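You operate a simulated robot arm through the tools that you are given. There is no shell and no other tool.

You are at the controls of a simulated two-armed robot. One attempt, no reset.

Task
Swing the left upper link up and tighten both its caps.
Fine: leave the source's output off.

It is judged by the outcome, as a careful person would: the job done as asked, and still so three seconds after it is handed in. It fails if anything else is knocked over, pushed out of place, dropped, spilled or broken. A push-on lid holds only when it is set on centred and level and pressed home; a screw cap is set on level and turned clockwise until tight.

Robot
Two 7-joint arms with two-finger parallel grippers on one trunk that stands fixed in place. Base frame: the origin is at the foot of the trunk, x ahead of it, y to its left, z up. Readings come in cm, degrees, newtons and seconds.
The left shoulder is at [11, 16.9, 152.5], the right one opposite. With the tool pointing down near the work surface each hand reaches from about 10 to 64 cm from the base axis, measured 20 degrees to its own side. Payload 1.57 kg a hand.
The tool frame of a hand sits at the grasp point between the pads (the TCP): z along the fingers, y along the line on which they close. The tips reach 3 cm beyond it. Largest opening 8 cm; finger width 1.7, thickness 1.2; the body of the gripper, 4 by 8.2 cm, starts 8 cm behind the TCP.
Orientation is that of the tool frame in the base frame, as a unit quaternion [x, y, z, w]. With the fingers straight down and closing along the base's y, the tool's x points along the base's -x, its y along +y and its z along -z.

Tools
- The arms move only by the tool step_arm. It takes "left_commands", "right_commands" or both (then of equal length, played together; a hand with none holds still); each is a list of rows, each a list of 3 entries, a list of its own where there are three numbers: the shift along the tool's x, y, z in units of 400 mm (1.0 is 400 mm), then the turn, a rotation vector about the tool's x, y, z in units of 45 degrees (1.0 is 45 degrees), then the closure, from 0 (fully open) to 1 (shut). In form: [[[tx, ty, tz], [ax, ay, az], hand], ...]. A call has 1 to 20 rows; each row is the pose to reach, as a shift and turn from the pose commanded when the call began, along the tool's axes at that moment. A call with a number of a shift or a turn outside -1 to 1 is refused whole. A row lasts 0.2 s, in which the tool goes at most 5 cm and 8.6 degrees; a call with a longer step from one row to the next is refused whole, and so is a gripper value outside its range. A pose out of reach is approached as far as the arm can. The call stops where the force on the tool passes 70 N (or 10 N more than at its start, if that is more) or the arm is blocked; 0.2 s more then pass. The fingers move at their own pace (about 7.2 cm/s each) and stop on an object; they squeeze with about 42 N. The grip force told is the motor's: it shows also when the fingers shut on nothing. Time passes only in rows, and 0.2 s behind the last, so rows that repeat a pose let the fingers close. It gives the time, the measured TCP pose, the force on the tool (base axes), the opening and the grip force at its end, in the units of the frame above (readings bear some noise), with the torque about the TCP (base axes, N m) and any sound that the robot's microphone picked up.
- Cameras (640 x 400 px; columns grow to the right, rows downward): "scene" is now at [14.2, 2.45, 169.41]; the picture's right is [0.35, -0.94, 0.00], its down [-0.81, -0.30, -0.50] and it looks along [0.47, 0.18, -0.87] (base axes); focal length 329 px, centre (320, 200). "left" rides on the left gripper at [7.2, 0.7, -12.2] in its tool frame; the picture's right is [-0.09, 1.00, 0.00], its down [-0.84, -0.08, -0.54] and it looks along [-0.54, -0.05, 0.84] (tool axes); focal length 238 px, centre (320, 200). "right" rides on the right gripper at [7.2, -0.7, -12.2] in its tool frame; the picture's right is [0.09, 1.00, 0.00], its down [-0.84, 0.08, -0.54] and it looks along [-0.54, 0.05, 0.84] (tool axes); focal length 238 px, centre (320, 200). There is no depth. A picture from a camera that has moved, and an enlarged one, comes with that camera's place and axes in the base frame and with its lens.
- snapshot(camera): a new picture of that camera. No time passes.
- raise_lower(by): slides the trunk up (or, below 0, down) by that many cm; the arms and the scene camera ride with it, the base frame stays. It gives what a move gives, with no picture.
- aim_head(pan, tilt): turns the head with the scene camera to pan (to the left, within 86 degrees either way) and tilt (down, from -29 to 69), counted from straight ahead of the robot. It gives what a move gives.
- inspect(camera, box): a new picture of the part [left, top, right, bottom] of that camera's present view, enlarged. No time passes.
- close_job(): hands the job in; it is judged then, once.

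Nothing tells you positions but the pictures and the camera data. Unless the task says otherwise, let go and move clear before handing in.

The tools are called after ">>>" as name(argument=value, ...) on one line, values as JSON. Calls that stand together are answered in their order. step_arm: Moves the arms, as the interface text tells. Its arguments: {"type":"object","properties":{"left_commands":{"type":"array","items":{"type":"array"}},"right_commands":{"type":"array","items":{"type":"array"}}},"required":[]} The other tools are called the same way: raise_lower (by) moves the trunk up or down; aim_head (pan, tilt) turns the head that bears the scene camera; snapshot (camera) takes a picture; inspect (camera, box) takes an enlarged picture of a part of a camera's view; close_job () hands the job in.

At the start:

```text
clock: 0.0
left_tool_pos: [56.25, 42.14, 106.87]
left_orientation: [0.0, 1.0, -0.001, 0.001]
left_contact_force: [0.8, -0.3, 0.1]
left_ft_torque: [-0.02, 0.0, 0.01]
left_width: 8.02
left_finger_force: 0.0
right_tool_pos: [51.16, -4.5, 101.29]
right_orientation: [-0.001, 1.0, 0.0, 0.0]
right_contact_force: [0.6, 0.0, 0.7]
right_ft_torque: [-0.03, -0.01, 0.0]
right_width: 8.01
right_finger_force: 0.0
trunk travel left (down, up): [-83.9, 5.1]
head pan, tilt (commanded): [20.5, 59.9]
```

scene: 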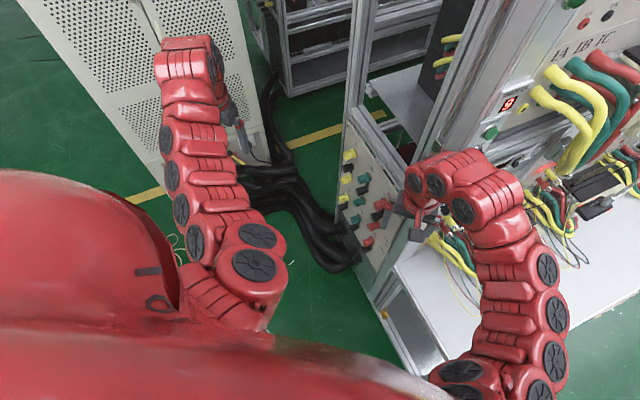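
right: 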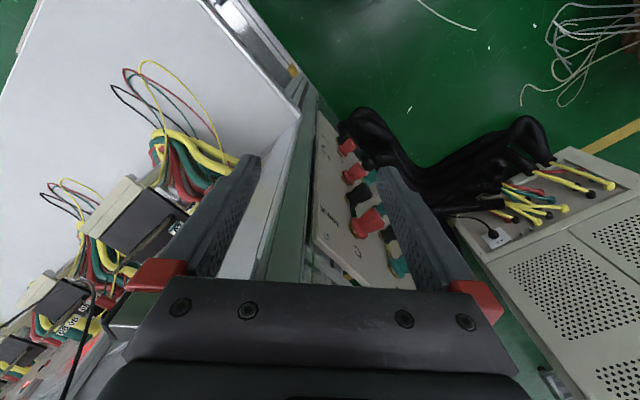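
left: 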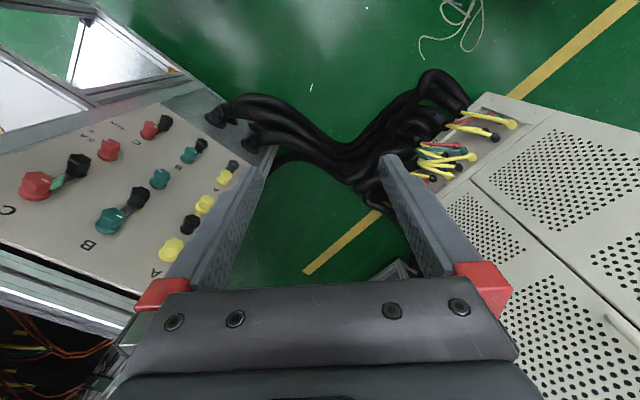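

I see a bench with a side panel carrying coloured screw caps (yellow A, green B, red C) and links between some of them. First I look closer to work out which one is the left upper link.

>>> inspect(camera="scene", box=[320, 100, 480, 280])

>>> inspect(camera="left", box=[0, 80, 280, 300])

>>> inspect(camera="right", box=[280, 100, 440, 300])

```text
2.22 times, centred on (400, 190) of scene
camera zoom: at [14.2, 2.45, 169.41], right [0.35, -0.94, 0.0], down [-0.81, -0.3, -0.5], along [0.47, 0.18, -0.87], focal length 731 px, centre (142, 222)
```

zoom: 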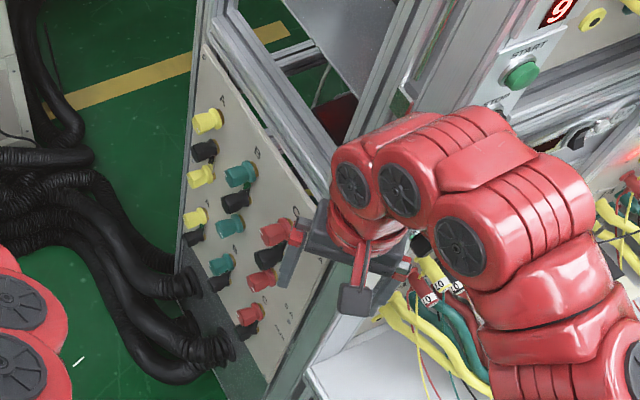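

```text
1.82 times, centred on (140, 190) of left
camera zoom: at [49.13, 42.84, 119.13], right [0.09, 1.0, 0.0], down [0.84, -0.08, 0.54], along [0.54, -0.05, -0.84], focal length 433 px, centre (647, 218)
```

zoom: 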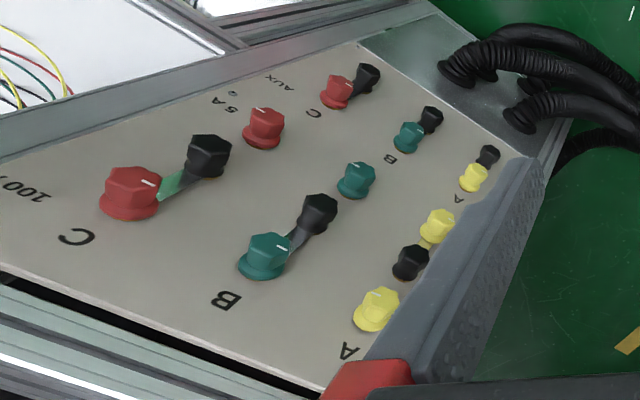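

```text
2.00 times, centred on (360, 200) of right
camera zoom: at [43.88, -5.33, 113.55], right [-0.09, 1.0, 0.0], down [0.84, 0.08, 0.54], along [0.54, 0.05, -0.84], focal length 477 px, centre (240, 200)
```

zoom: 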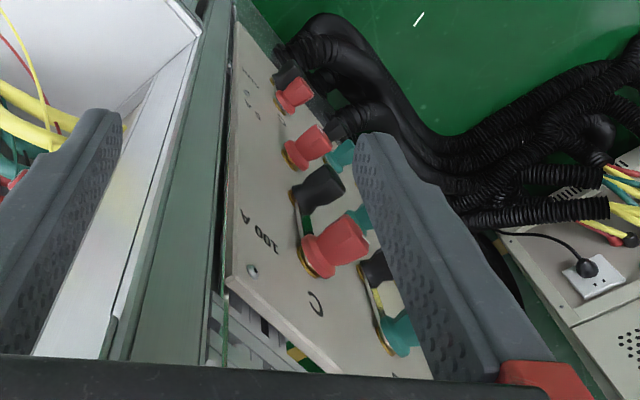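

>>> inspect(camera="left", box=[140, 140, 260, 270])

>>> inspect(camera="scene", box=[330, 140, 400, 260])

>>> aim_head(pan=12, tilt=52)

```text
3.08 times, centred on (200, 205) of left
camera zoom: at [49.13, 42.84, 119.13], right [0.09, 1.0, 0.0], down [0.84, -0.08, 0.54], along [0.54, -0.05, -0.84], focal length 733 px, centre (689, 185)
```

zoom: 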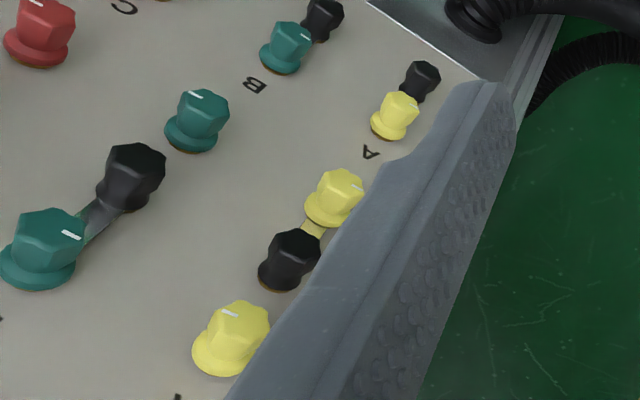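

```text
3.33 times, centred on (365, 200) of scene
camera zoom: at [14.2, 2.45, 169.41], right [0.35, -0.94, 0.0], down [-0.81, -0.3, -0.5], along [0.47, 0.18, -0.87], focal length 1096 px, centre (170, 200)
```

zoom: 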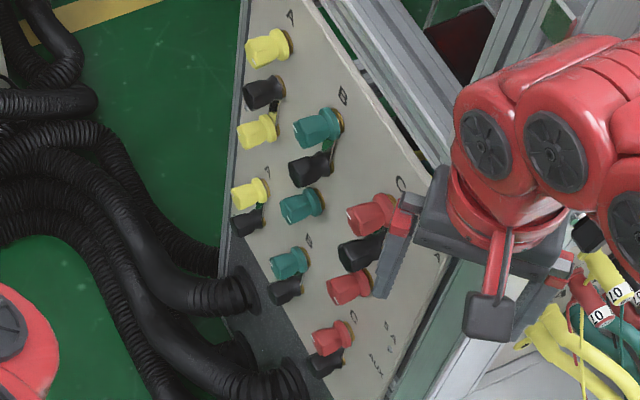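

```text
clock: 0.7
left_tool_pos: [56.13, 42.11, 106.92]
left_orientation: [-0.001, 1.0, 0.0, -0.001]
left_contact_force: [-1.2, -0.4, 0.6]
left_ft_torque: [0.02, 0.01, -0.03]
left_width: 8.0
left_finger_force: 0.0
right_tool_pos: [51.11, -4.6, 101.29]
right_orientation: [0.0, 1.0, 0.0, 0.0]
right_contact_force: [-0.2, -0.4, -0.7]
right_ft_torque: [0.03, 0.0, -0.02]
right_width: 7.98
right_finger_force: 0.0
trunk travel left (down, up): [-83.9, 5.1]
head pan, tilt (commanded): [12.0, 52.0]
```

>>> snapshot(camera="scene")

>>> snapshot(camera="right")

```text
taken
camera scene: at [15.29, 1.68, 170.39], right [0.21, -0.98, 0.0], down [-0.77, -0.16, -0.62], along [0.6, 0.13, -0.79], focal length 329 px, centre (320, 200)
```

scene: 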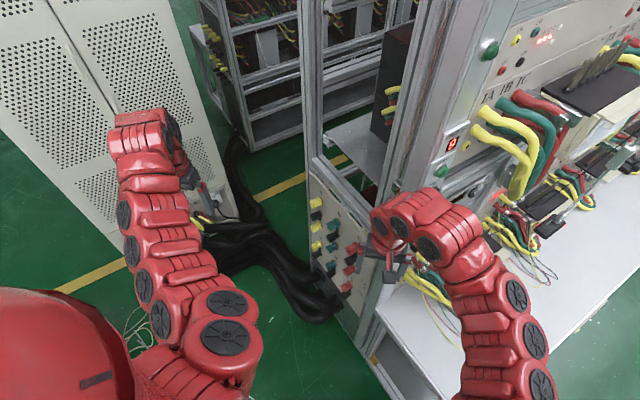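

```text
taken
camera right: at [43.88, -5.34, 113.55], right [-0.09, 1.0, 0.0], down [0.84, 0.08, 0.54], along [0.54, 0.05, -0.84], focal length 238 px, centre (320, 200)
```

right: 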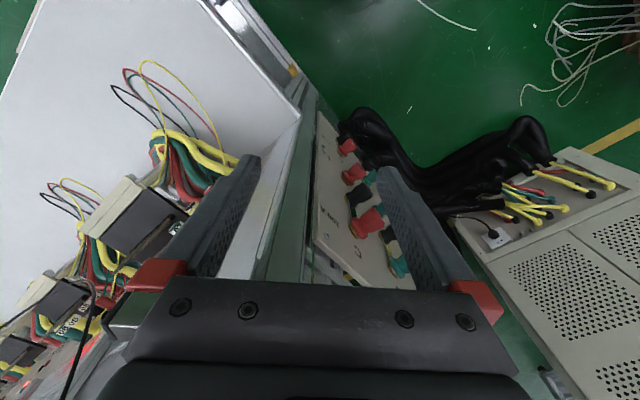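

The panel faces about 45° to the robot's left. Column A (yellow) is leftmost, and its upper link hangs down from the black cap to the middle yellow cap, while the B and C links point up. I'll raise and retract the right hand so the trunk can be lowered later.

>>> step_arm(right_commands=[[[0, 0, -0.11], [0, 0, 0], 0], [[0, 0, -0.22], [0, 0, 0], 0], [[0, 0, -0.33], [0, 0, 0], 0], [[0.05, -0.03, -0.42], [0, 0, 0], 0], [[0.12, -0.08, -0.5], [0, 0, 0], 0], [[0.2, -0.14, -0.56], [0, 0, 0], 0], [[0.28, -0.2, -0.6], [0, 0, 0], 0], [[0.36, -0.26, -0.64], [0, 0, 0], 0]])

>>> snapshot(camera="scene")

>>> snapshot(camera="right")

```text
clock: 2.7
left_tool_pos: [56.02, 41.96, 107.11]
left_orientation: [0.0, 1.0, 0.001, 0.001]
left_contact_force: [0.0, 0.9, 0.0]
left_ft_torque: [-0.01, -0.04, 0.03]
left_width: 8.01
left_finger_force: 0.0
right_tool_pos: [39.17, -7.38, 120.98]
right_orientation: [0.082, 0.993, 0.087, 0.022]
right_contact_force: [-0.4, -0.5, 0.4]
right_ft_torque: [0.01, -0.02, 0.01]
right_width: 7.99
right_finger_force: 0.0
right hand out of reach, approached as far as the arm can: row 1, 2, 3, 4, 5, 6, 7, 8
trunk travel left (down, up): [-83.9, 5.1]
head pan, tilt (commanded): [12.0, 52.0]
stopped in row 8 (right hand): the arm was blocked; the commanded pose is now the measured one
```

```text
taken
camera scene: at [14.93, 1.3, 170.43], right [0.21, -0.98, 0.0], down [-0.77, -0.16, -0.62], along [0.6, 0.13, -0.79], focal length 329 px, centre (320, 200)
```

scene: 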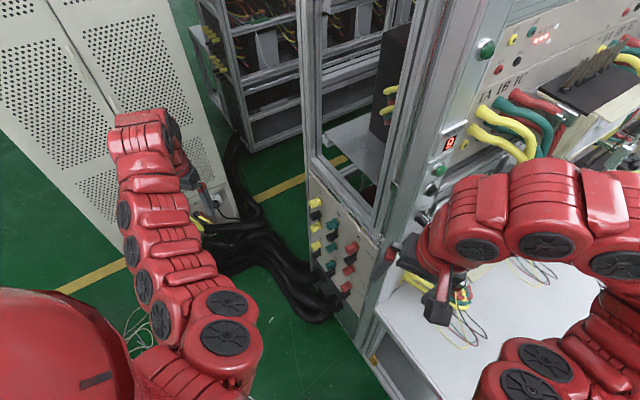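

```text
taken
camera right: at [31.14, -8.96, 132.62], right [0.07, 0.98, 0.17], down [0.8, -0.16, 0.57], along [0.59, 0.1, -0.8], focal length 238 px, centre (320, 200)
```

right: 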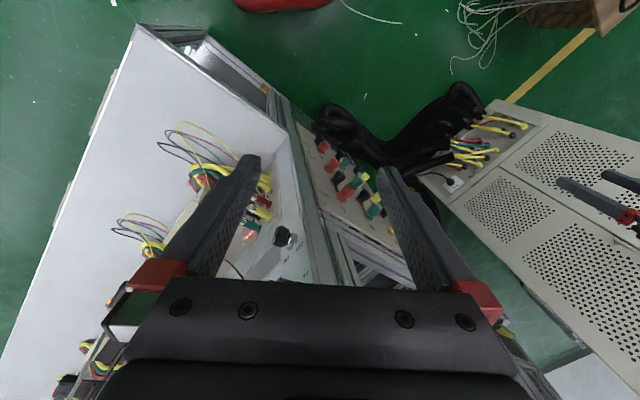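

The right arm is up and clear in front of the table, and nothing registers on its force readings. Next I lower the trunk in steps so the left arm can point horizontally at the panel, checking for clearance.

>>> raise_lower(by=-15)

>>> snapshot(camera="scene")

>>> snapshot(camera="left")

```text
clock: 4.5
left_tool_pos: [56.28, 42.14, 91.87]
left_orientation: [0.0, 1.0, 0.001, 0.001]
left_contact_force: [0.1, 0.0, -0.2]
left_ft_torque: [-0.01, -0.01, -0.01]
left_width: 7.98
left_finger_force: 0.2
right_tool_pos: [39.44, -7.15, 105.92]
right_orientation: [0.082, 0.993, 0.085, 0.022]
right_contact_force: [0.3, -0.1, 0.8]
right_ft_torque: [-0.01, 0.0, 0.03]
right_width: 7.99
right_finger_force: 0.0
trunk travel left (down, up): [-68.9, 20.1]
head pan, tilt (commanded): [12.0, 52.0]
```

```text
taken
camera scene: at [15.29, 1.68, 155.4], right [0.21, -0.98, 0.0], down [-0.77, -0.16, -0.62], along [0.6, 0.13, -0.79], focal length 329 px, centre (320, 200)
```

scene: 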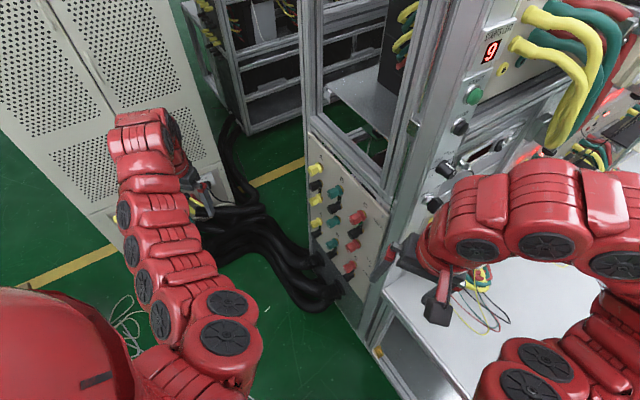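

```text
taken
camera left: at [49.13, 42.84, 104.13], right [0.09, 1.0, 0.0], down [0.84, -0.08, 0.54], along [0.54, -0.05, -0.84], focal length 238 px, centre (320, 200)
```

left: 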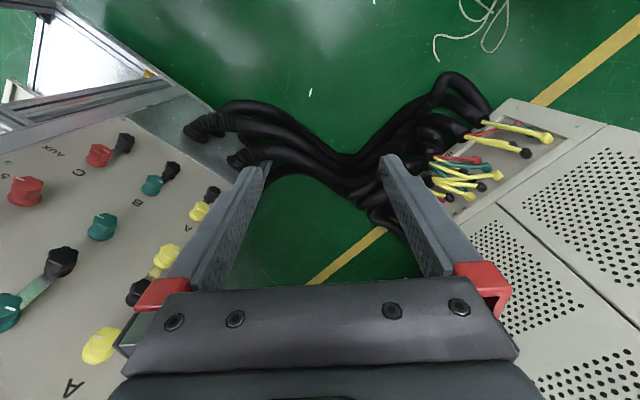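

Everything is clear at this height. Now I rotate the left hand toward horizontal, pointing at the panel, in two halves.

>>> step_arm(left_commands=[[[0.016, 0, -0.012], [0.0645, -0.1575, 0.0645], 0], [[0.033, 0, -0.025], [0.129, -0.315, 0.129], 0], [[0.05, 0, -0.0375], [0.1935, -0.4725, 0.1935], 0], [[0.066, 0, -0.05], [0.258, -0.63, 0.258], 0], [[0.083, 0, -0.0625], [0.3225, -0.7875, 0.3225], 0], [[0.1, 0, -0.075], [0.387, -0.945, 0.387], 0]])

>>> snapshot(camera="left")

>>> snapshot(camera="scene")

```text
clock: 5.8
left_tool_pos: [52.24, 42.23, 94.95]
left_orientation: [0.148, 0.909, -0.148, 0.361]
left_contact_force: [0.7, 0.2, -0.2]
left_ft_torque: [-0.01, -0.01, 0.0]
left_width: 8.0
left_finger_force: 0.1
right_tool_pos: [39.36, -7.16, 105.78]
right_orientation: [0.083, 0.993, 0.085, 0.022]
right_contact_force: [-0.5, -0.1, 1.2]
right_ft_torque: [0.02, 0.03, 0.01]
right_width: 7.98
right_finger_force: 0.1
trunk travel left (down, up): [-68.9, 20.1]
head pan, tilt (commanded): [12.0, 52.0]
```

```text
taken
camera left: at [40.05, 48.5, 98.32], right [0.44, 0.89, -0.1], down [0.22, 0.0, 0.98], along [0.87, -0.45, -0.2], focal length 238 px, centre (320, 200)
```

left: 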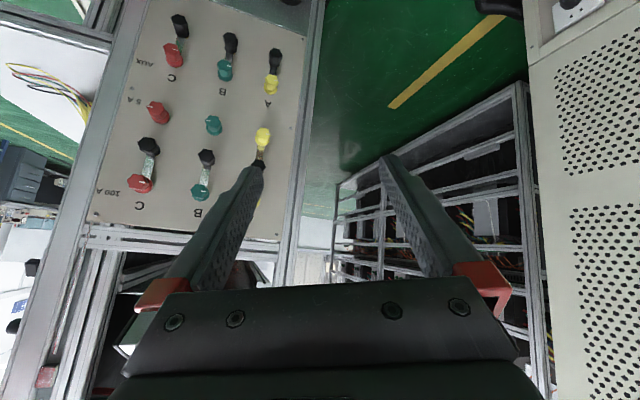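

```text
taken
camera scene: at [15.24, 1.72, 155.4], right [0.21, -0.98, 0.0], down [-0.77, -0.16, -0.62], along [0.6, 0.13, -0.79], focal length 329 px, centre (320, 200)
```

scene: 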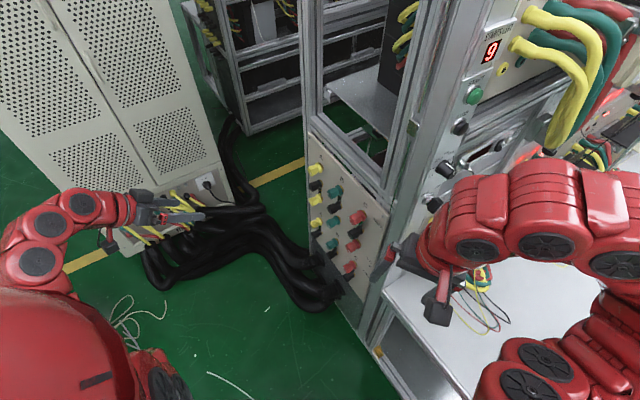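

>>> inspect(camera="left", box=[80, 0, 320, 240])

>>> inspect(camera="left", box=[180, 30, 320, 220])

```text
1.67 times, centred on (200, 120) of left
camera zoom: at [40.05, 48.5, 98.32], right [0.44, 0.89, -0.1], down [0.22, 0.0, 0.98], along [0.87, -0.45, -0.2], focal length 397 px, centre (520, 333)
```

zoom: 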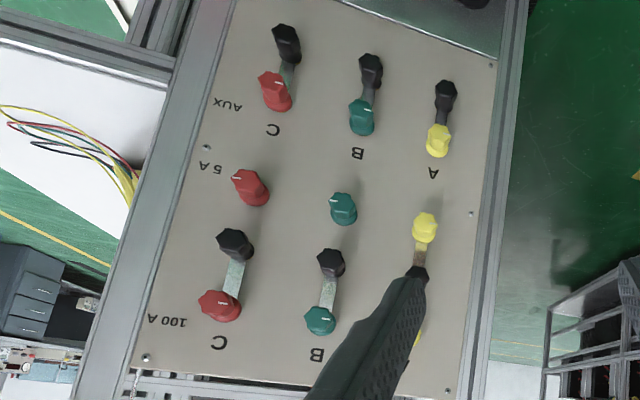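

```text
2.11 times, centred on (250, 125) of left
camera zoom: at [40.05, 48.5, 98.32], right [0.44, 0.89, -0.1], down [0.22, 0.0, 0.98], along [0.87, -0.45, -0.2], focal length 502 px, centre (467, 358)
```

zoom: 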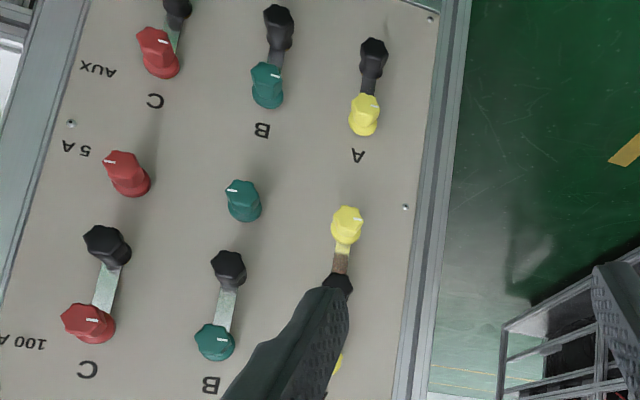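

Confirmed: the column A link currently joins the black post to the 5 A post and must swing up to the 100 A post, like B and C. I'll finish turning the hand to face the panel and bring it about 18 cm in front of column A.

>>> step_arm(left_commands=[[[-0.005, -0.029, 0.078], [0.0645, -0.1575, 0.0645], 0], [[-0.01, -0.057, 0.156], [0.129, -0.315, 0.129], 0], [[-0.0155, -0.086, 0.2335], [0.1935, -0.4725, 0.1935], 0], [[-0.021, -0.115, 0.311], [0.258, -0.63, 0.258], 0], [[-0.026, -0.143, 0.389], [0.3225, -0.7875, 0.3225], 0], [[-0.031, -0.172, 0.467], [0.387, -0.945, 0.387], 0]])

>>> snapshot(camera="left")

>>> snapshot(camera="scene")

```text
clock: 7.2
left_tool_pos: [62.0, 28.35, 83.99]
left_orientation: [0.266, 0.655, -0.268, 0.655]
left_contact_force: [1.4, -0.2, 0.3]
left_ft_torque: [0.01, 0.01, -0.03]
left_width: 7.98
left_finger_force: 0.0
right_tool_pos: [39.42, -7.07, 105.77]
right_orientation: [0.082, 0.993, 0.086, 0.022]
right_contact_force: [0.1, -0.3, -0.2]
right_ft_torque: [-0.03, 0.0, 0.03]
right_width: 8.02
right_finger_force: 0.0
trunk travel left (down, up): [-68.9, 20.1]
head pan, tilt (commanded): [12.0, 52.0]
```

```text
taken
camera left: at [53.84, 37.27, 76.75], right [0.7, 0.71, 0.09], down [-0.44, 0.33, 0.84], along [0.56, -0.62, 0.54], focal length 238 px, centre (320, 200)
```

left: 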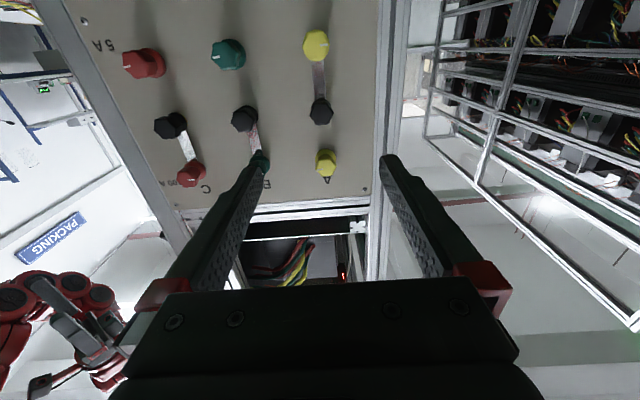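

```text
taken
camera scene: at [15.41, 1.75, 155.38], right [0.21, -0.98, 0.0], down [-0.77, -0.16, -0.61], along [0.6, 0.13, -0.79], focal length 329 px, centre (320, 200)
```

scene: 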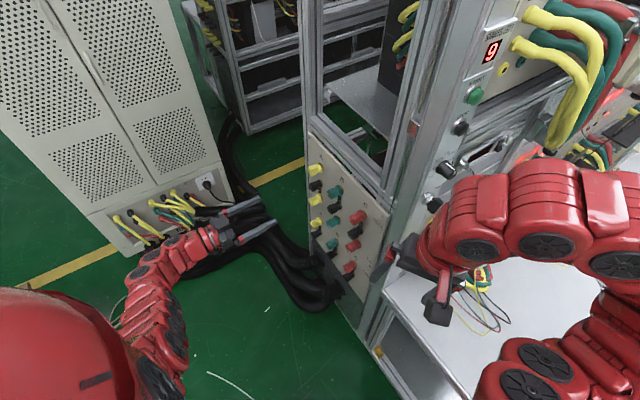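

>>> inspect(camera="left", box=[280, 10, 370, 190])

>>> inspect(camera="left", box=[100, 0, 380, 200])

>>> inspect(camera="scene", box=[295, 150, 375, 260])

```text
2.22 times, centred on (325, 100) of left
camera zoom: at [53.84, 37.27, 76.75], right [0.7, 0.71, 0.09], down [-0.44, 0.33, 0.84], along [0.56, -0.62, 0.54], focal length 530 px, centre (309, 422)
```

zoom: 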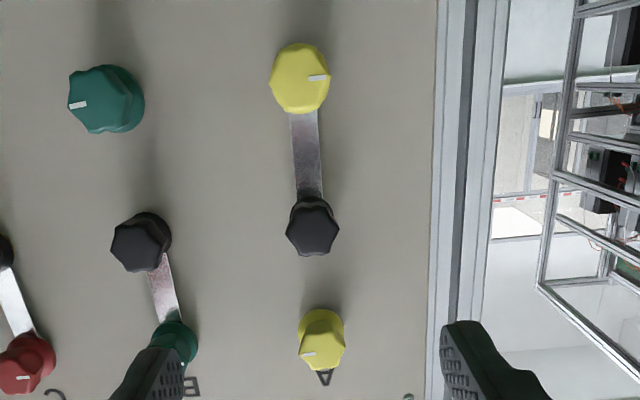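

```text
2.00 times, centred on (240, 100) of left
camera zoom: at [53.84, 37.27, 76.75], right [0.7, 0.71, 0.09], down [-0.44, 0.33, 0.84], along [0.56, -0.62, 0.54], focal length 477 px, centre (480, 400)
```

zoom: 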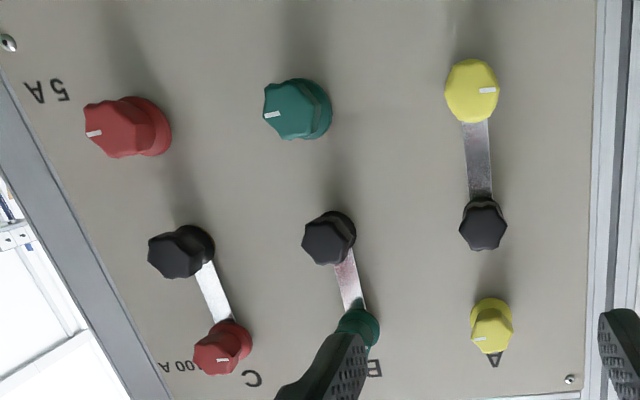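

```text
3.64 times, centred on (335, 205) of scene
camera zoom: at [15.41, 1.75, 155.38], right [0.21, -0.98, 0.0], down [-0.77, -0.16, -0.61], along [0.6, 0.13, -0.79], focal length 1196 px, centre (266, 182)
```

zoom: 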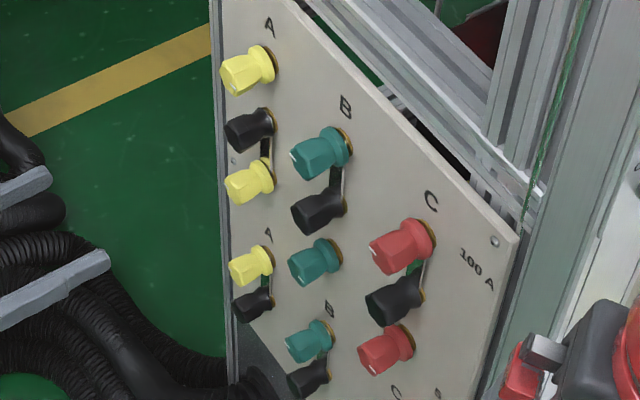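

>>> inspect(camera="left", box=[300, 20, 345, 70])

>>> inspect(camera="left", box=[300, 80, 345, 130])

>>> inspect(camera="left", box=[300, 140, 345, 190])

>>> inspect(camera="scene", box=[300, 155, 335, 235])

```text
8.00 times, centred on (322, 45) of left
camera zoom: at [53.84, 37.27, 76.75], right [0.7, 0.71, 0.09], down [-0.44, 0.33, 0.84], along [0.56, -0.62, 0.54], focal length 1907 px, centre (300, 1440)
```

zoom: 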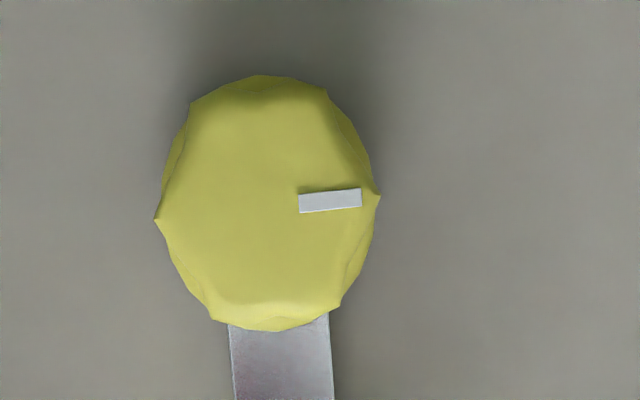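

```text
8.00 times, centred on (322, 105) of left
camera zoom: at [53.84, 37.27, 76.75], right [0.7, 0.71, 0.09], down [-0.44, 0.33, 0.84], along [0.56, -0.62, 0.54], focal length 1907 px, centre (300, 960)
```

zoom: 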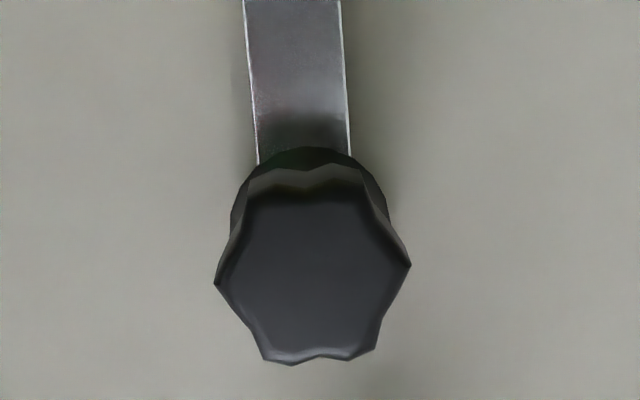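

```text
8.00 times, centred on (322, 165) of left
camera zoom: at [53.84, 37.27, 76.75], right [0.7, 0.71, 0.09], down [-0.44, 0.33, 0.84], along [0.56, -0.62, 0.54], focal length 1907 px, centre (300, 480)
```

zoom: 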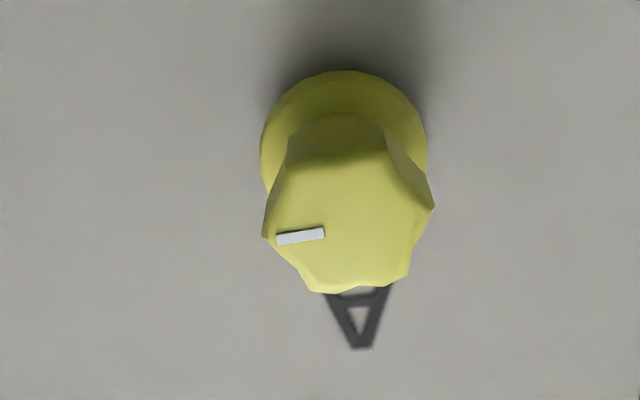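

```text
5.00 times, centred on (318, 195) of scene
camera zoom: at [15.41, 1.75, 155.38], right [0.21, -0.98, 0.0], down [-0.77, -0.16, -0.61], along [0.6, 0.13, -0.79], focal length 1645 px, centre (332, 225)
```

zoom: 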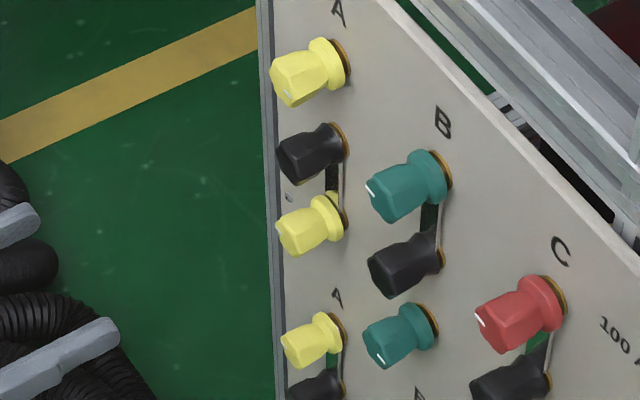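

I can now see hex-headed caps on a vertical column: 100 A at z≈90, black at z≈83.5 and 5 A at z≈76.7, with the panel at about 45°. I'll move closer to the 5 A cap, aligned with it, and measure its position again.

>>> step_arm(left_commands=[[[0.05, 0.002, 0.055], [0, 0, 0], 0], [[0.1, 0.004, 0.11], [0, 0, 0], 0], [[0.145, 0.006, 0.17], [0, 0, 0], 0], [[0.1825, 0.0075, 0.2225], [0, 0, 0], 0]])

>>> snapshot(camera="left")

>>> inspect(camera="left", box=[270, 40, 370, 190])

```text
clock: 8.2
left_tool_pos: [64.13, 25.22, 81.82]
left_orientation: [0.268, 0.655, -0.268, 0.655]
left_contact_force: [-0.2, 0.1, 0.5]
left_ft_torque: [-0.01, 0.0, 0.02]
left_width: 8.0
left_finger_force: 0.1
left hand out of reach, approached as far as the arm can: row 1, 2, 3, 4
right_tool_pos: [39.41, -7.16, 105.82]
right_orientation: [0.082, 0.993, 0.086, 0.022]
right_contact_force: [0.0, -0.1, -0.9]
right_ft_torque: [-0.01, 0.02, -0.01]
right_width: 7.97
right_finger_force: 0.1
trunk travel left (down, up): [-68.9, 20.1]
head pan, tilt (commanded): [12.0, 52.0]
```

```text
taken
camera left: at [55.99, 34.21, 74.67], right [0.7, 0.71, 0.09], down [-0.44, 0.33, 0.84], along [0.56, -0.62, 0.54], focal length 238 px, centre (320, 200)
```

left: 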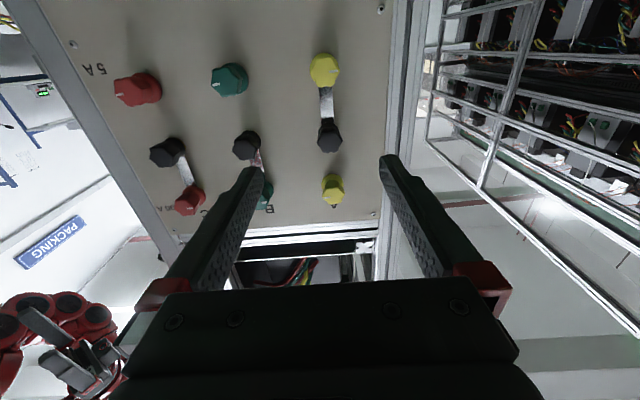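

```text
2.67 times, centred on (320, 115) of left
camera zoom: at [55.99, 34.21, 74.67], right [0.7, 0.71, 0.09], down [-0.44, 0.33, 0.84], along [0.56, -0.62, 0.54], focal length 636 px, centre (320, 427)
```

zoom: 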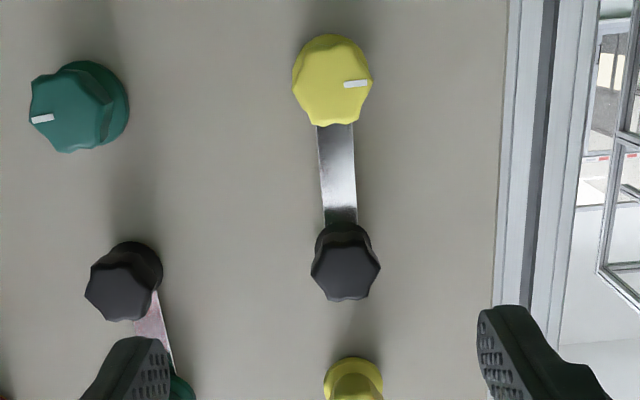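

The hand hit its reach limit, so the trunk must go lower. I'll pull the left hand back and up first, then lower the trunk by about 20 cm.

>>> step_arm(left_commands=[[[-0.08, 0, -0.06], [0, 0, 0], 0], [[-0.16, 0, -0.12], [0, 0, 0], 0], [[-0.24, 0, -0.18], [0, 0, 0], 0], [[-0.32, 0, -0.22], [0, 0, 0], 0]])

>>> raise_lower(by=-10)

>>> snapshot(camera="scene")

>>> snapshot(camera="right")

>>> snapshot(camera="left")

```text
clock: 9.2
left_tool_pos: [57.74, 31.48, 94.76]
left_orientation: [0.267, 0.654, -0.268, 0.655]
left_contact_force: [-0.2, -1.0, 0.2]
left_ft_torque: [0.01, 0.01, -0.01]
left_width: 8.01
left_finger_force: 0.1
right_tool_pos: [39.28, -7.1, 105.84]
right_orientation: [0.081, 0.993, 0.086, 0.022]
right_contact_force: [-0.3, 0.8, -0.4]
right_ft_torque: [0.0, 0.01, -0.01]
right_width: 7.96
right_finger_force: 0.0
trunk travel left (down, up): [-68.9, 20.1]
head pan, tilt (commanded): [12.0, 52.0]
```

```text
clock: 10.6
left_tool_pos: [57.86, 31.44, 84.64]
left_orientation: [0.268, 0.655, -0.267, 0.655]
left_contact_force: [-0.3, 0.2, -0.1]
left_ft_torque: [0.0, 0.01, -0.03]
left_width: 8.0
left_finger_force: 0.1
right_tool_pos: [39.35, -7.12, 95.84]
right_orientation: [0.082, 0.993, 0.085, 0.022]
right_contact_force: [0.1, -0.3, -0.3]
right_ft_torque: [0.03, 0.01, 0.0]
right_width: 8.0
right_finger_force: 0.1
trunk travel left (down, up): [-58.9, 30.1]
head pan, tilt (commanded): [12.0, 52.0]
```

```text
taken
camera scene: at [15.26, 1.67, 145.4], right [0.21, -0.98, 0.0], down [-0.77, -0.16, -0.62], along [0.6, 0.13, -0.79], focal length 329 px, centre (320, 200)
```

scene: 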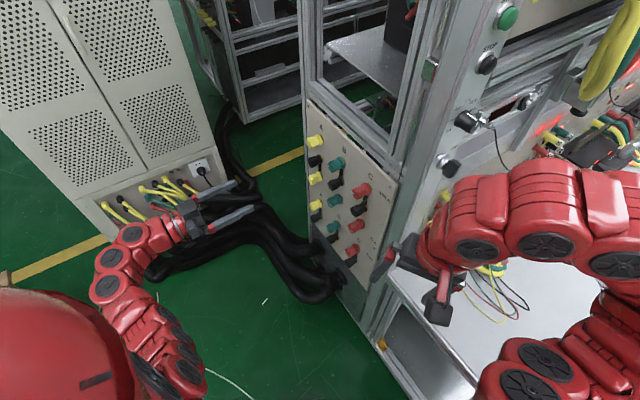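

```text
taken
camera right: at [31.39, -8.69, 107.58], right [0.07, 0.98, 0.17], down [0.81, -0.15, 0.57], along [0.59, 0.1, -0.8], focal length 238 px, centre (320, 200)
```

right: 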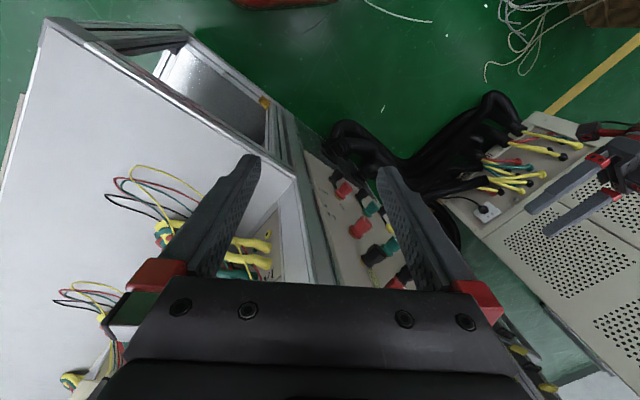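

```text
taken
camera left: at [49.61, 40.45, 77.44], right [0.7, 0.71, 0.09], down [-0.44, 0.32, 0.84], along [0.56, -0.62, 0.54], focal length 238 px, centre (320, 200)
```

left: 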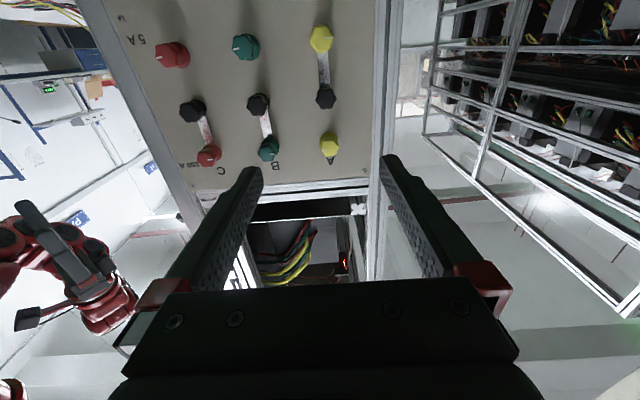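

Still clear: the table top is near z≈60, well below the right arm. I'll lower another 10 cm.

>>> raise_lower(by=-10)

>>> snapshot(camera="scene")

>>> snapshot(camera="right")

```text
clock: 11.9
left_tool_pos: [57.85, 31.46, 74.66]
left_orientation: [0.266, 0.655, -0.267, 0.655]
left_contact_force: [0.0, -1.0, -0.3]
left_ft_torque: [0.01, -0.01, -0.02]
left_width: 8.0
left_finger_force: 0.0
right_tool_pos: [39.3, -7.22, 85.92]
right_orientation: [0.082, 0.993, 0.087, 0.021]
right_contact_force: [-0.5, 0.0, 1.5]
right_ft_torque: [-0.02, 0.03, 0.01]
right_width: 8.0
right_finger_force: 0.0
trunk travel left (down, up): [-48.9, 40.1]
head pan, tilt (commanded): [12.0, 52.0]
```

```text
taken
camera scene: at [15.26, 1.67, 135.4], right [0.21, -0.98, 0.0], down [-0.77, -0.16, -0.62], along [0.6, 0.13, -0.79], focal length 329 px, centre (320, 200)
```

scene: 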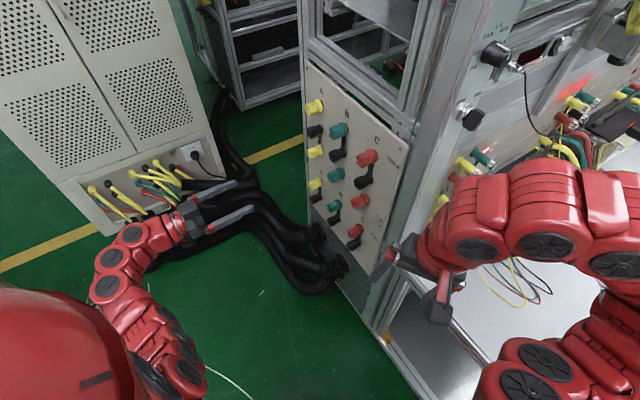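

```text
taken
camera right: at [31.39, -8.69, 97.58], right [0.07, 0.98, 0.17], down [0.81, -0.15, 0.57], along [0.59, 0.1, -0.8], focal length 238 px, centre (320, 200)
```

right: 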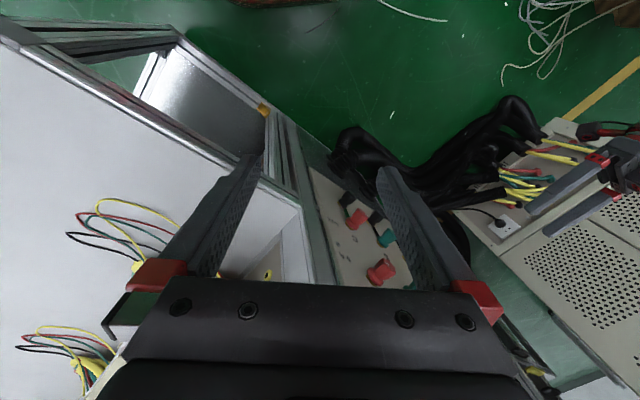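

>>> step_arm(left_commands=[[[-0.0125, 0.006, 0.082], [0, 0, 0], 0], [[-0.025, 0.012, 0.164], [0, 0, 0], 0], [[-0.0375, 0.018, 0.246], [0, 0, 0], 0], [[-0.05, 0.024, 0.3275], [0, 0, 0], 0]])

>>> snapshot(camera="left")

>>> inspect(camera="left", box=[270, 60, 370, 180])

>>> inspect(camera="scene", box=[290, 80, 350, 220])

```text
clock: 12.9
left_tool_pos: [67.98, 22.98, 76.54]
left_orientation: [0.268, 0.655, -0.267, 0.654]
left_contact_force: [-0.3, -0.5, 0.2]
left_ft_torque: [0.03, 0.0, -0.01]
left_width: 7.99
left_finger_force: 0.1
right_tool_pos: [39.4, -7.06, 85.79]
right_orientation: [0.082, 0.993, 0.086, 0.022]
right_contact_force: [-0.2, 0.3, 0.1]
right_ft_torque: [0.01, 0.03, 0.03]
right_width: 8.01
right_finger_force: 0.0
trunk travel left (down, up): [-48.9, 40.1]
head pan, tilt (commanded): [12.0, 52.0]
```

```text
taken
camera left: at [59.8, 31.99, 69.48], right [0.7, 0.71, 0.09], down [-0.44, 0.32, 0.84], along [0.56, -0.63, 0.54], focal length 238 px, centre (320, 200)
```

left: 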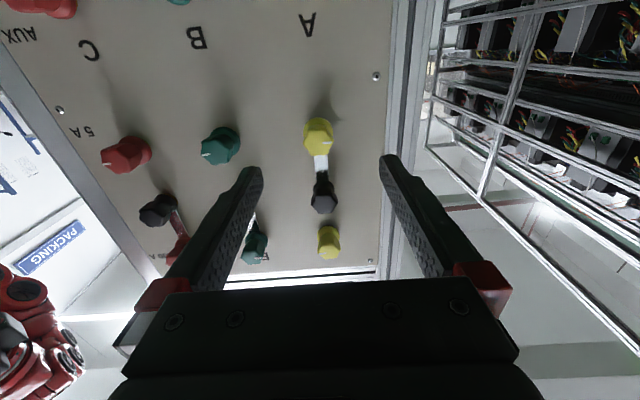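

```text
3.33 times, centred on (320, 120) of left
camera zoom: at [59.8, 31.99, 69.48], right [0.7, 0.71, 0.09], down [-0.44, 0.32, 0.84], along [0.56, -0.63, 0.54], focal length 794 px, centre (320, 467)
```

zoom: 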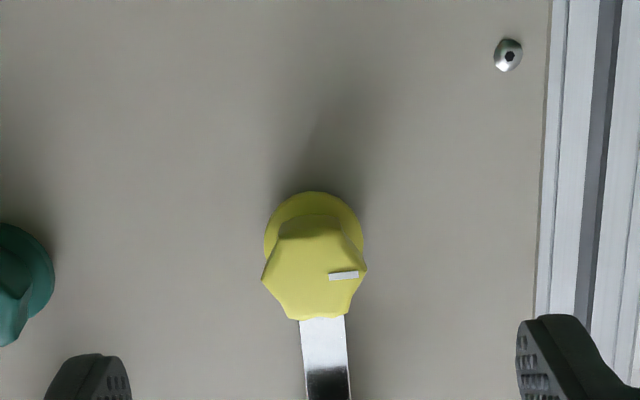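

```text
2.86 times, centred on (320, 150) of scene
camera zoom: at [15.32, 1.65, 135.39], right [0.21, -0.98, 0.0], down [-0.77, -0.16, -0.62], along [0.6, 0.13, -0.79], focal length 940 px, centre (320, 343)
```

zoom: 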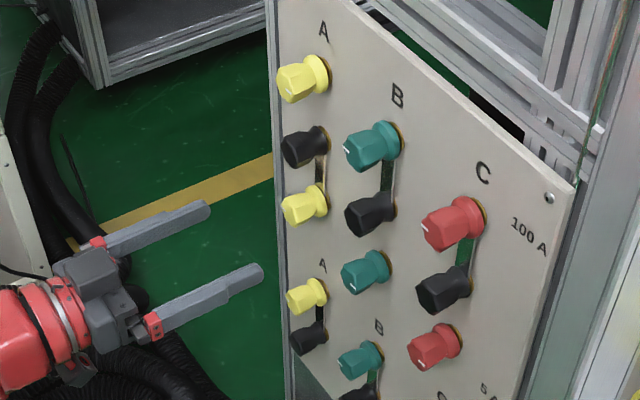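

The trunk is now low enough. The 5 A cap is centred about 8.7 cm ahead of the TCP, with its hex corners lying along the closing line. I'll roll the hand +30° to line the pads up with the flats, and check again before moving in.

>>> step_arm(left_commands=[[[-0.001, -0.001, 0.02], [0, 0, 0.167], 0], [[-0.002, -0.002, 0.04], [0, 0, 0.333], 0], [[-0.003, -0.003, 0.06], [0, 0, 0.5], 0], [[-0.003, -0.003, 0.08], [0, 0, 0.667], 0]])

>>> snapshot(camera="left")

>>> inspect(camera="left", box=[270, 90, 370, 200])

>>> inspect(camera="scene", box=[240, 80, 350, 220])

```text
clock: 13.9
left_tool_pos: [70.04, 20.65, 76.72]
left_orientation: [0.429, 0.562, -0.09, 0.701]
left_contact_force: [-0.5, -0.9, -0.2]
left_ft_torque: [-0.04, 0.03, 0.0]
left_width: 7.99
left_finger_force: 0.1
right_tool_pos: [39.32, -7.12, 85.81]
right_orientation: [0.082, 0.993, 0.086, 0.022]
right_contact_force: [0.5, 0.0, 0.1]
right_ft_torque: [0.02, 0.02, -0.02]
right_width: 8.02
right_finger_force: 0.1
trunk travel left (down, up): [-48.9, 40.1]
head pan, tilt (commanded): [12.0, 52.0]
```

```text
taken
camera left: at [64.27, 32.09, 70.76], right [0.57, 0.58, 0.58], down [-0.73, 0.03, 0.69], along [0.38, -0.81, 0.44], focal length 238 px, centre (320, 200)
```

left: 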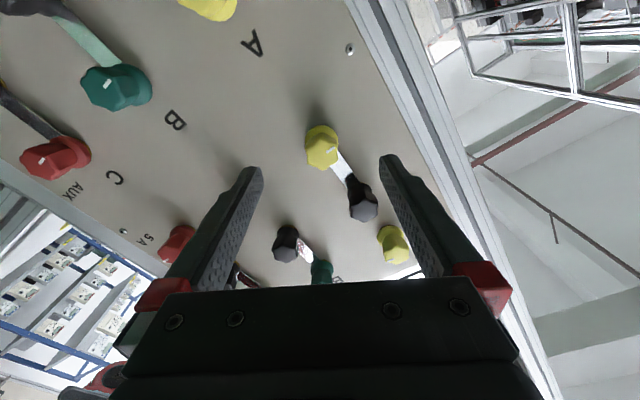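

```text
3.64 times, centred on (320, 145) of left
camera zoom: at [64.27, 32.09, 70.76], right [0.57, 0.58, 0.58], down [-0.73, 0.03, 0.69], along [0.38, -0.81, 0.44], focal length 867 px, centre (320, 400)
```

zoom: 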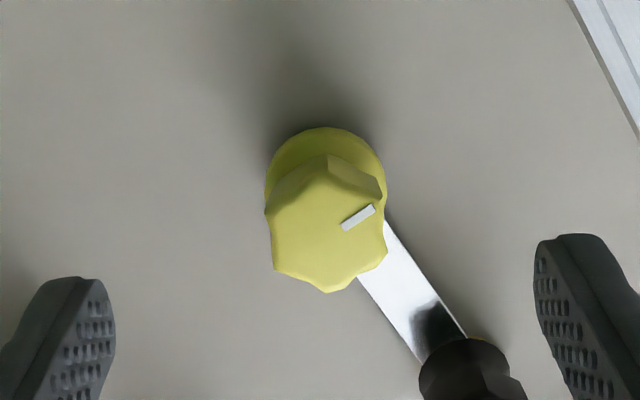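

```text
2.86 times, centred on (295, 150) of scene
camera zoom: at [15.29, 1.67, 135.4], right [0.21, -0.98, 0.0], down [-0.77, -0.16, -0.62], along [0.6, 0.13, -0.79], focal length 940 px, centre (391, 343)
```

zoom: 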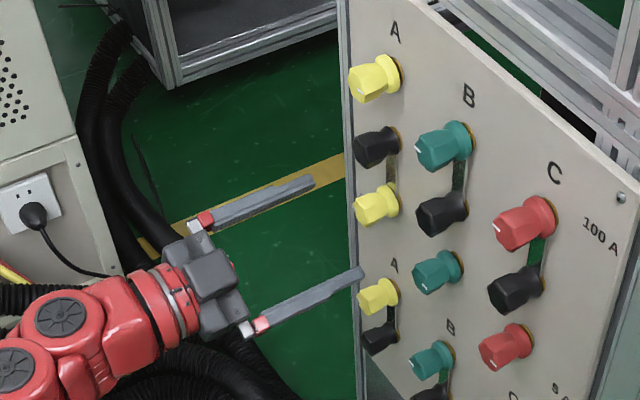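

The flats now face the pads and the axis lines up within a couple of millimetres. I'll close part-way, move in so the tips stop just short of the flange, then grip.

>>> step_arm(left_commands=[[[0, 0, 0], [0, 0, 0], 0.4], [[0.001, 0.0025, 0.05], [0, 0, 0], 0.4], [[0.0015, 0.0025, 0.1], [0, 0, 0], 0.4], [[0.0015, 0.0025, 0.13], [0, 0, 0], 0.4], [[0.0015, 0.0025, 0.13], [0, 0, 0], 0.4]])

>>> snapshot(camera="left")

>>> inspect(camera="scene", box=[280, 90, 350, 190])

```text
clock: 15.1
left_tool_pos: [73.96, 17.18, 76.81]
left_orientation: [0.427, 0.563, -0.089, 0.702]
left_contact_force: [-1.1, -0.8, -0.7]
left_ft_torque: [0.02, 0.04, 0.0]
left_width: 4.8
left_finger_force: 0.1
right_tool_pos: [39.4, -7.09, 85.8]
right_orientation: [0.082, 0.993, 0.086, 0.022]
right_contact_force: [0.3, 0.9, -1.1]
right_ft_torque: [0.0, -0.02, -0.01]
right_width: 8.02
right_finger_force: 0.1
trunk travel left (down, up): [-48.9, 40.1]
head pan, tilt (commanded): [12.0, 52.0]
```

```text
taken
camera left: at [68.19, 28.57, 70.89], right [0.57, 0.58, 0.58], down [-0.73, 0.03, 0.69], along [0.38, -0.81, 0.44], focal length 238 px, centre (320, 200)
```

left: 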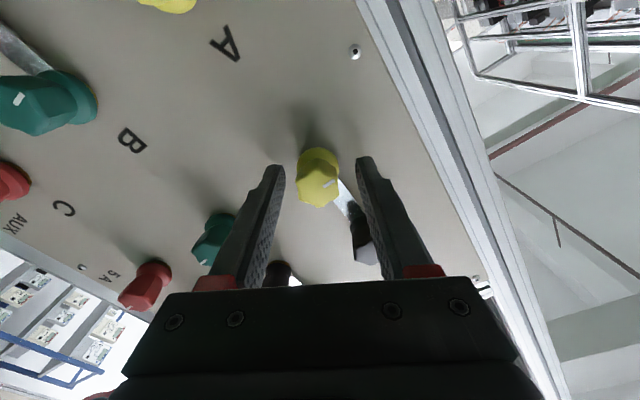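

```text
4.00 times, centred on (315, 140) of scene
camera zoom: at [15.29, 1.68, 135.4], right [0.21, -0.98, 0.0], down [-0.77, -0.16, -0.62], along [0.6, 0.13, -0.79], focal length 1316 px, centre (340, 440)
```

zoom: 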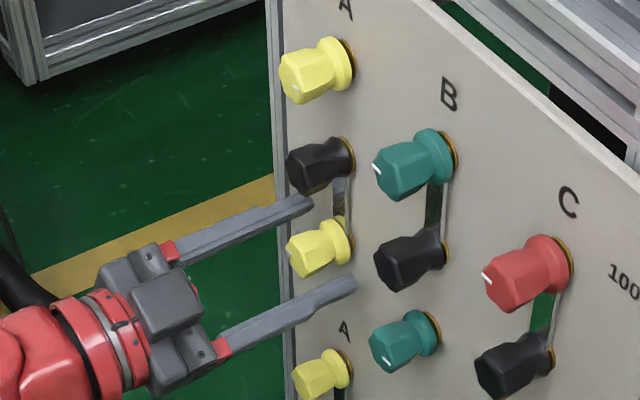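

>>> inspect(camera="left", box=[260, 120, 380, 240])

>>> step_arm(left_commands=[[[0, 0, 0], [0, 0, 0], 0.7], [[0, 0, 0], [0, 0, 0], 1], [[0, 0, 0], [0, 0, 0], 1], [[0, 0, 0], [0, 0, 0], 1]])

>>> inspect(camera="left", box=[260, 120, 380, 240])

```text
3.33 times, centred on (320, 180) of left
camera zoom: at [68.19, 28.57, 70.89], right [0.57, 0.58, 0.58], down [-0.73, 0.03, 0.69], along [0.38, -0.81, 0.44], focal length 794 px, centre (320, 267)
```

zoom: 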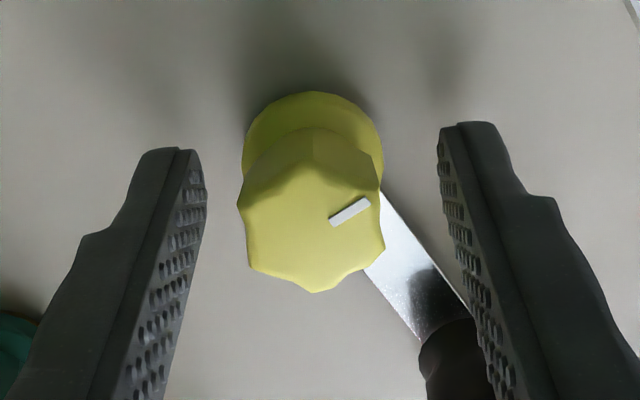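

```text
clock: 16.1
left_tool_pos: [73.79, 17.04, 76.7]
left_orientation: [0.429, 0.563, -0.09, 0.701]
left_contact_force: [-11.2, -4.9, -8.9]
left_ft_torque: [-0.02, 0.03, -0.57]
left_width: 2.9
left_finger_force: 39.5
right_tool_pos: [39.36, -7.15, 85.79]
right_orientation: [0.082, 0.993, 0.086, 0.022]
right_contact_force: [0.5, -1.0, 0.3]
right_ft_torque: [0.0, 0.02, -0.02]
right_width: 8.02
right_finger_force: 0.1
trunk travel left (down, up): [-48.9, 40.1]
head pan, tilt (commanded): [12.0, 52.0]
```

```text
3.33 times, centred on (320, 180) of left
camera zoom: at [68.13, 28.48, 70.83], right [0.57, 0.58, 0.58], down [-0.73, 0.03, 0.69], along [0.38, -0.81, 0.44], focal length 794 px, centre (320, 267)
```

zoom: 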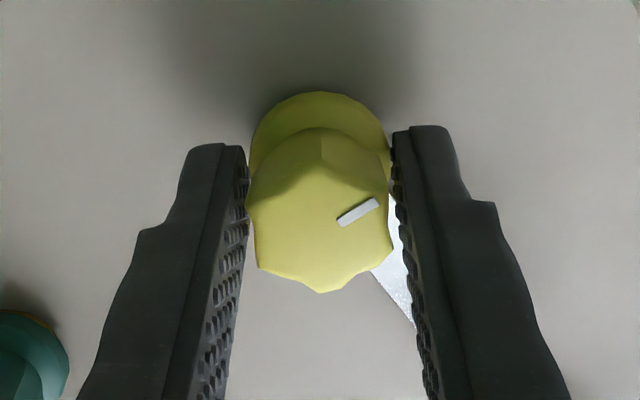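

The grip is firm at 2.9 cm on the head, with a slight sideways preload that I'll trim out. I'll try a small counter-clockwise turn to see how tight this cap is.

>>> step_arm(left_commands=[[[0, -0.004, 0], [0, 0, 0], 1], [[0, -0.004, 0], [0, 0, -0.12], 1], [[0, -0.004, 0], [0, 0, -0.24], 1], [[0, -0.004, 0], [0, 0, -0.36], 1], [[0, -0.004, 0], [0, 0, -0.48], 1]])

>>> inspect(camera="left", box=[260, 120, 380, 240])

>>> inspect(camera="scene", box=[280, 90, 350, 190])

```text
clock: 17.3
left_tool_pos: [73.91, 17.1, 76.6]
left_orientation: [0.314, 0.633, -0.22, 0.672]
left_contact_force: [6.6, -5.3, -0.1]
left_ft_torque: [0.49, 0.47, 0.17]
left_width: 2.9
left_finger_force: 38.8
right_tool_pos: [39.57, -7.18, 85.69]
right_orientation: [0.082, 0.993, 0.087, 0.022]
right_contact_force: [-0.3, -0.2, 0.8]
right_ft_torque: [0.0, 0.02, 0.01]
right_width: 8.03
right_finger_force: 0.2
trunk travel left (down, up): [-48.9, 40.1]
head pan, tilt (commanded): [12.0, 52.0]
```

```text
3.33 times, centred on (320, 180) of left
camera zoom: at [66.37, 26.7, 69.67], right [0.68, 0.69, 0.24], down [-0.53, 0.24, 0.82], along [0.51, -0.68, 0.53], focal length 794 px, centre (320, 267)
```

zoom: 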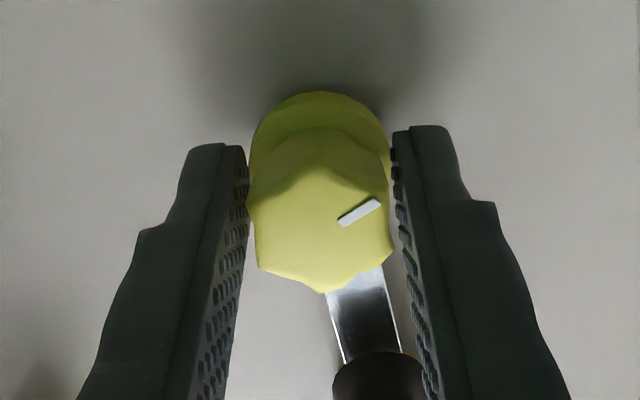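

```text
4.00 times, centred on (315, 140) of scene
camera zoom: at [15.4, 1.59, 135.39], right [0.21, -0.98, 0.0], down [-0.77, -0.16, -0.62], along [0.6, 0.13, -0.79], focal length 1316 px, centre (340, 440)
```

zoom: 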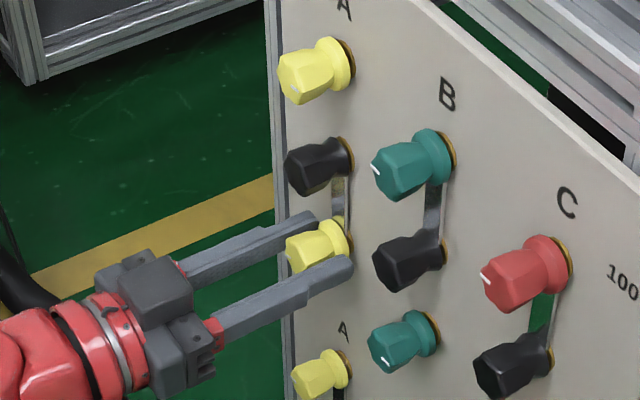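

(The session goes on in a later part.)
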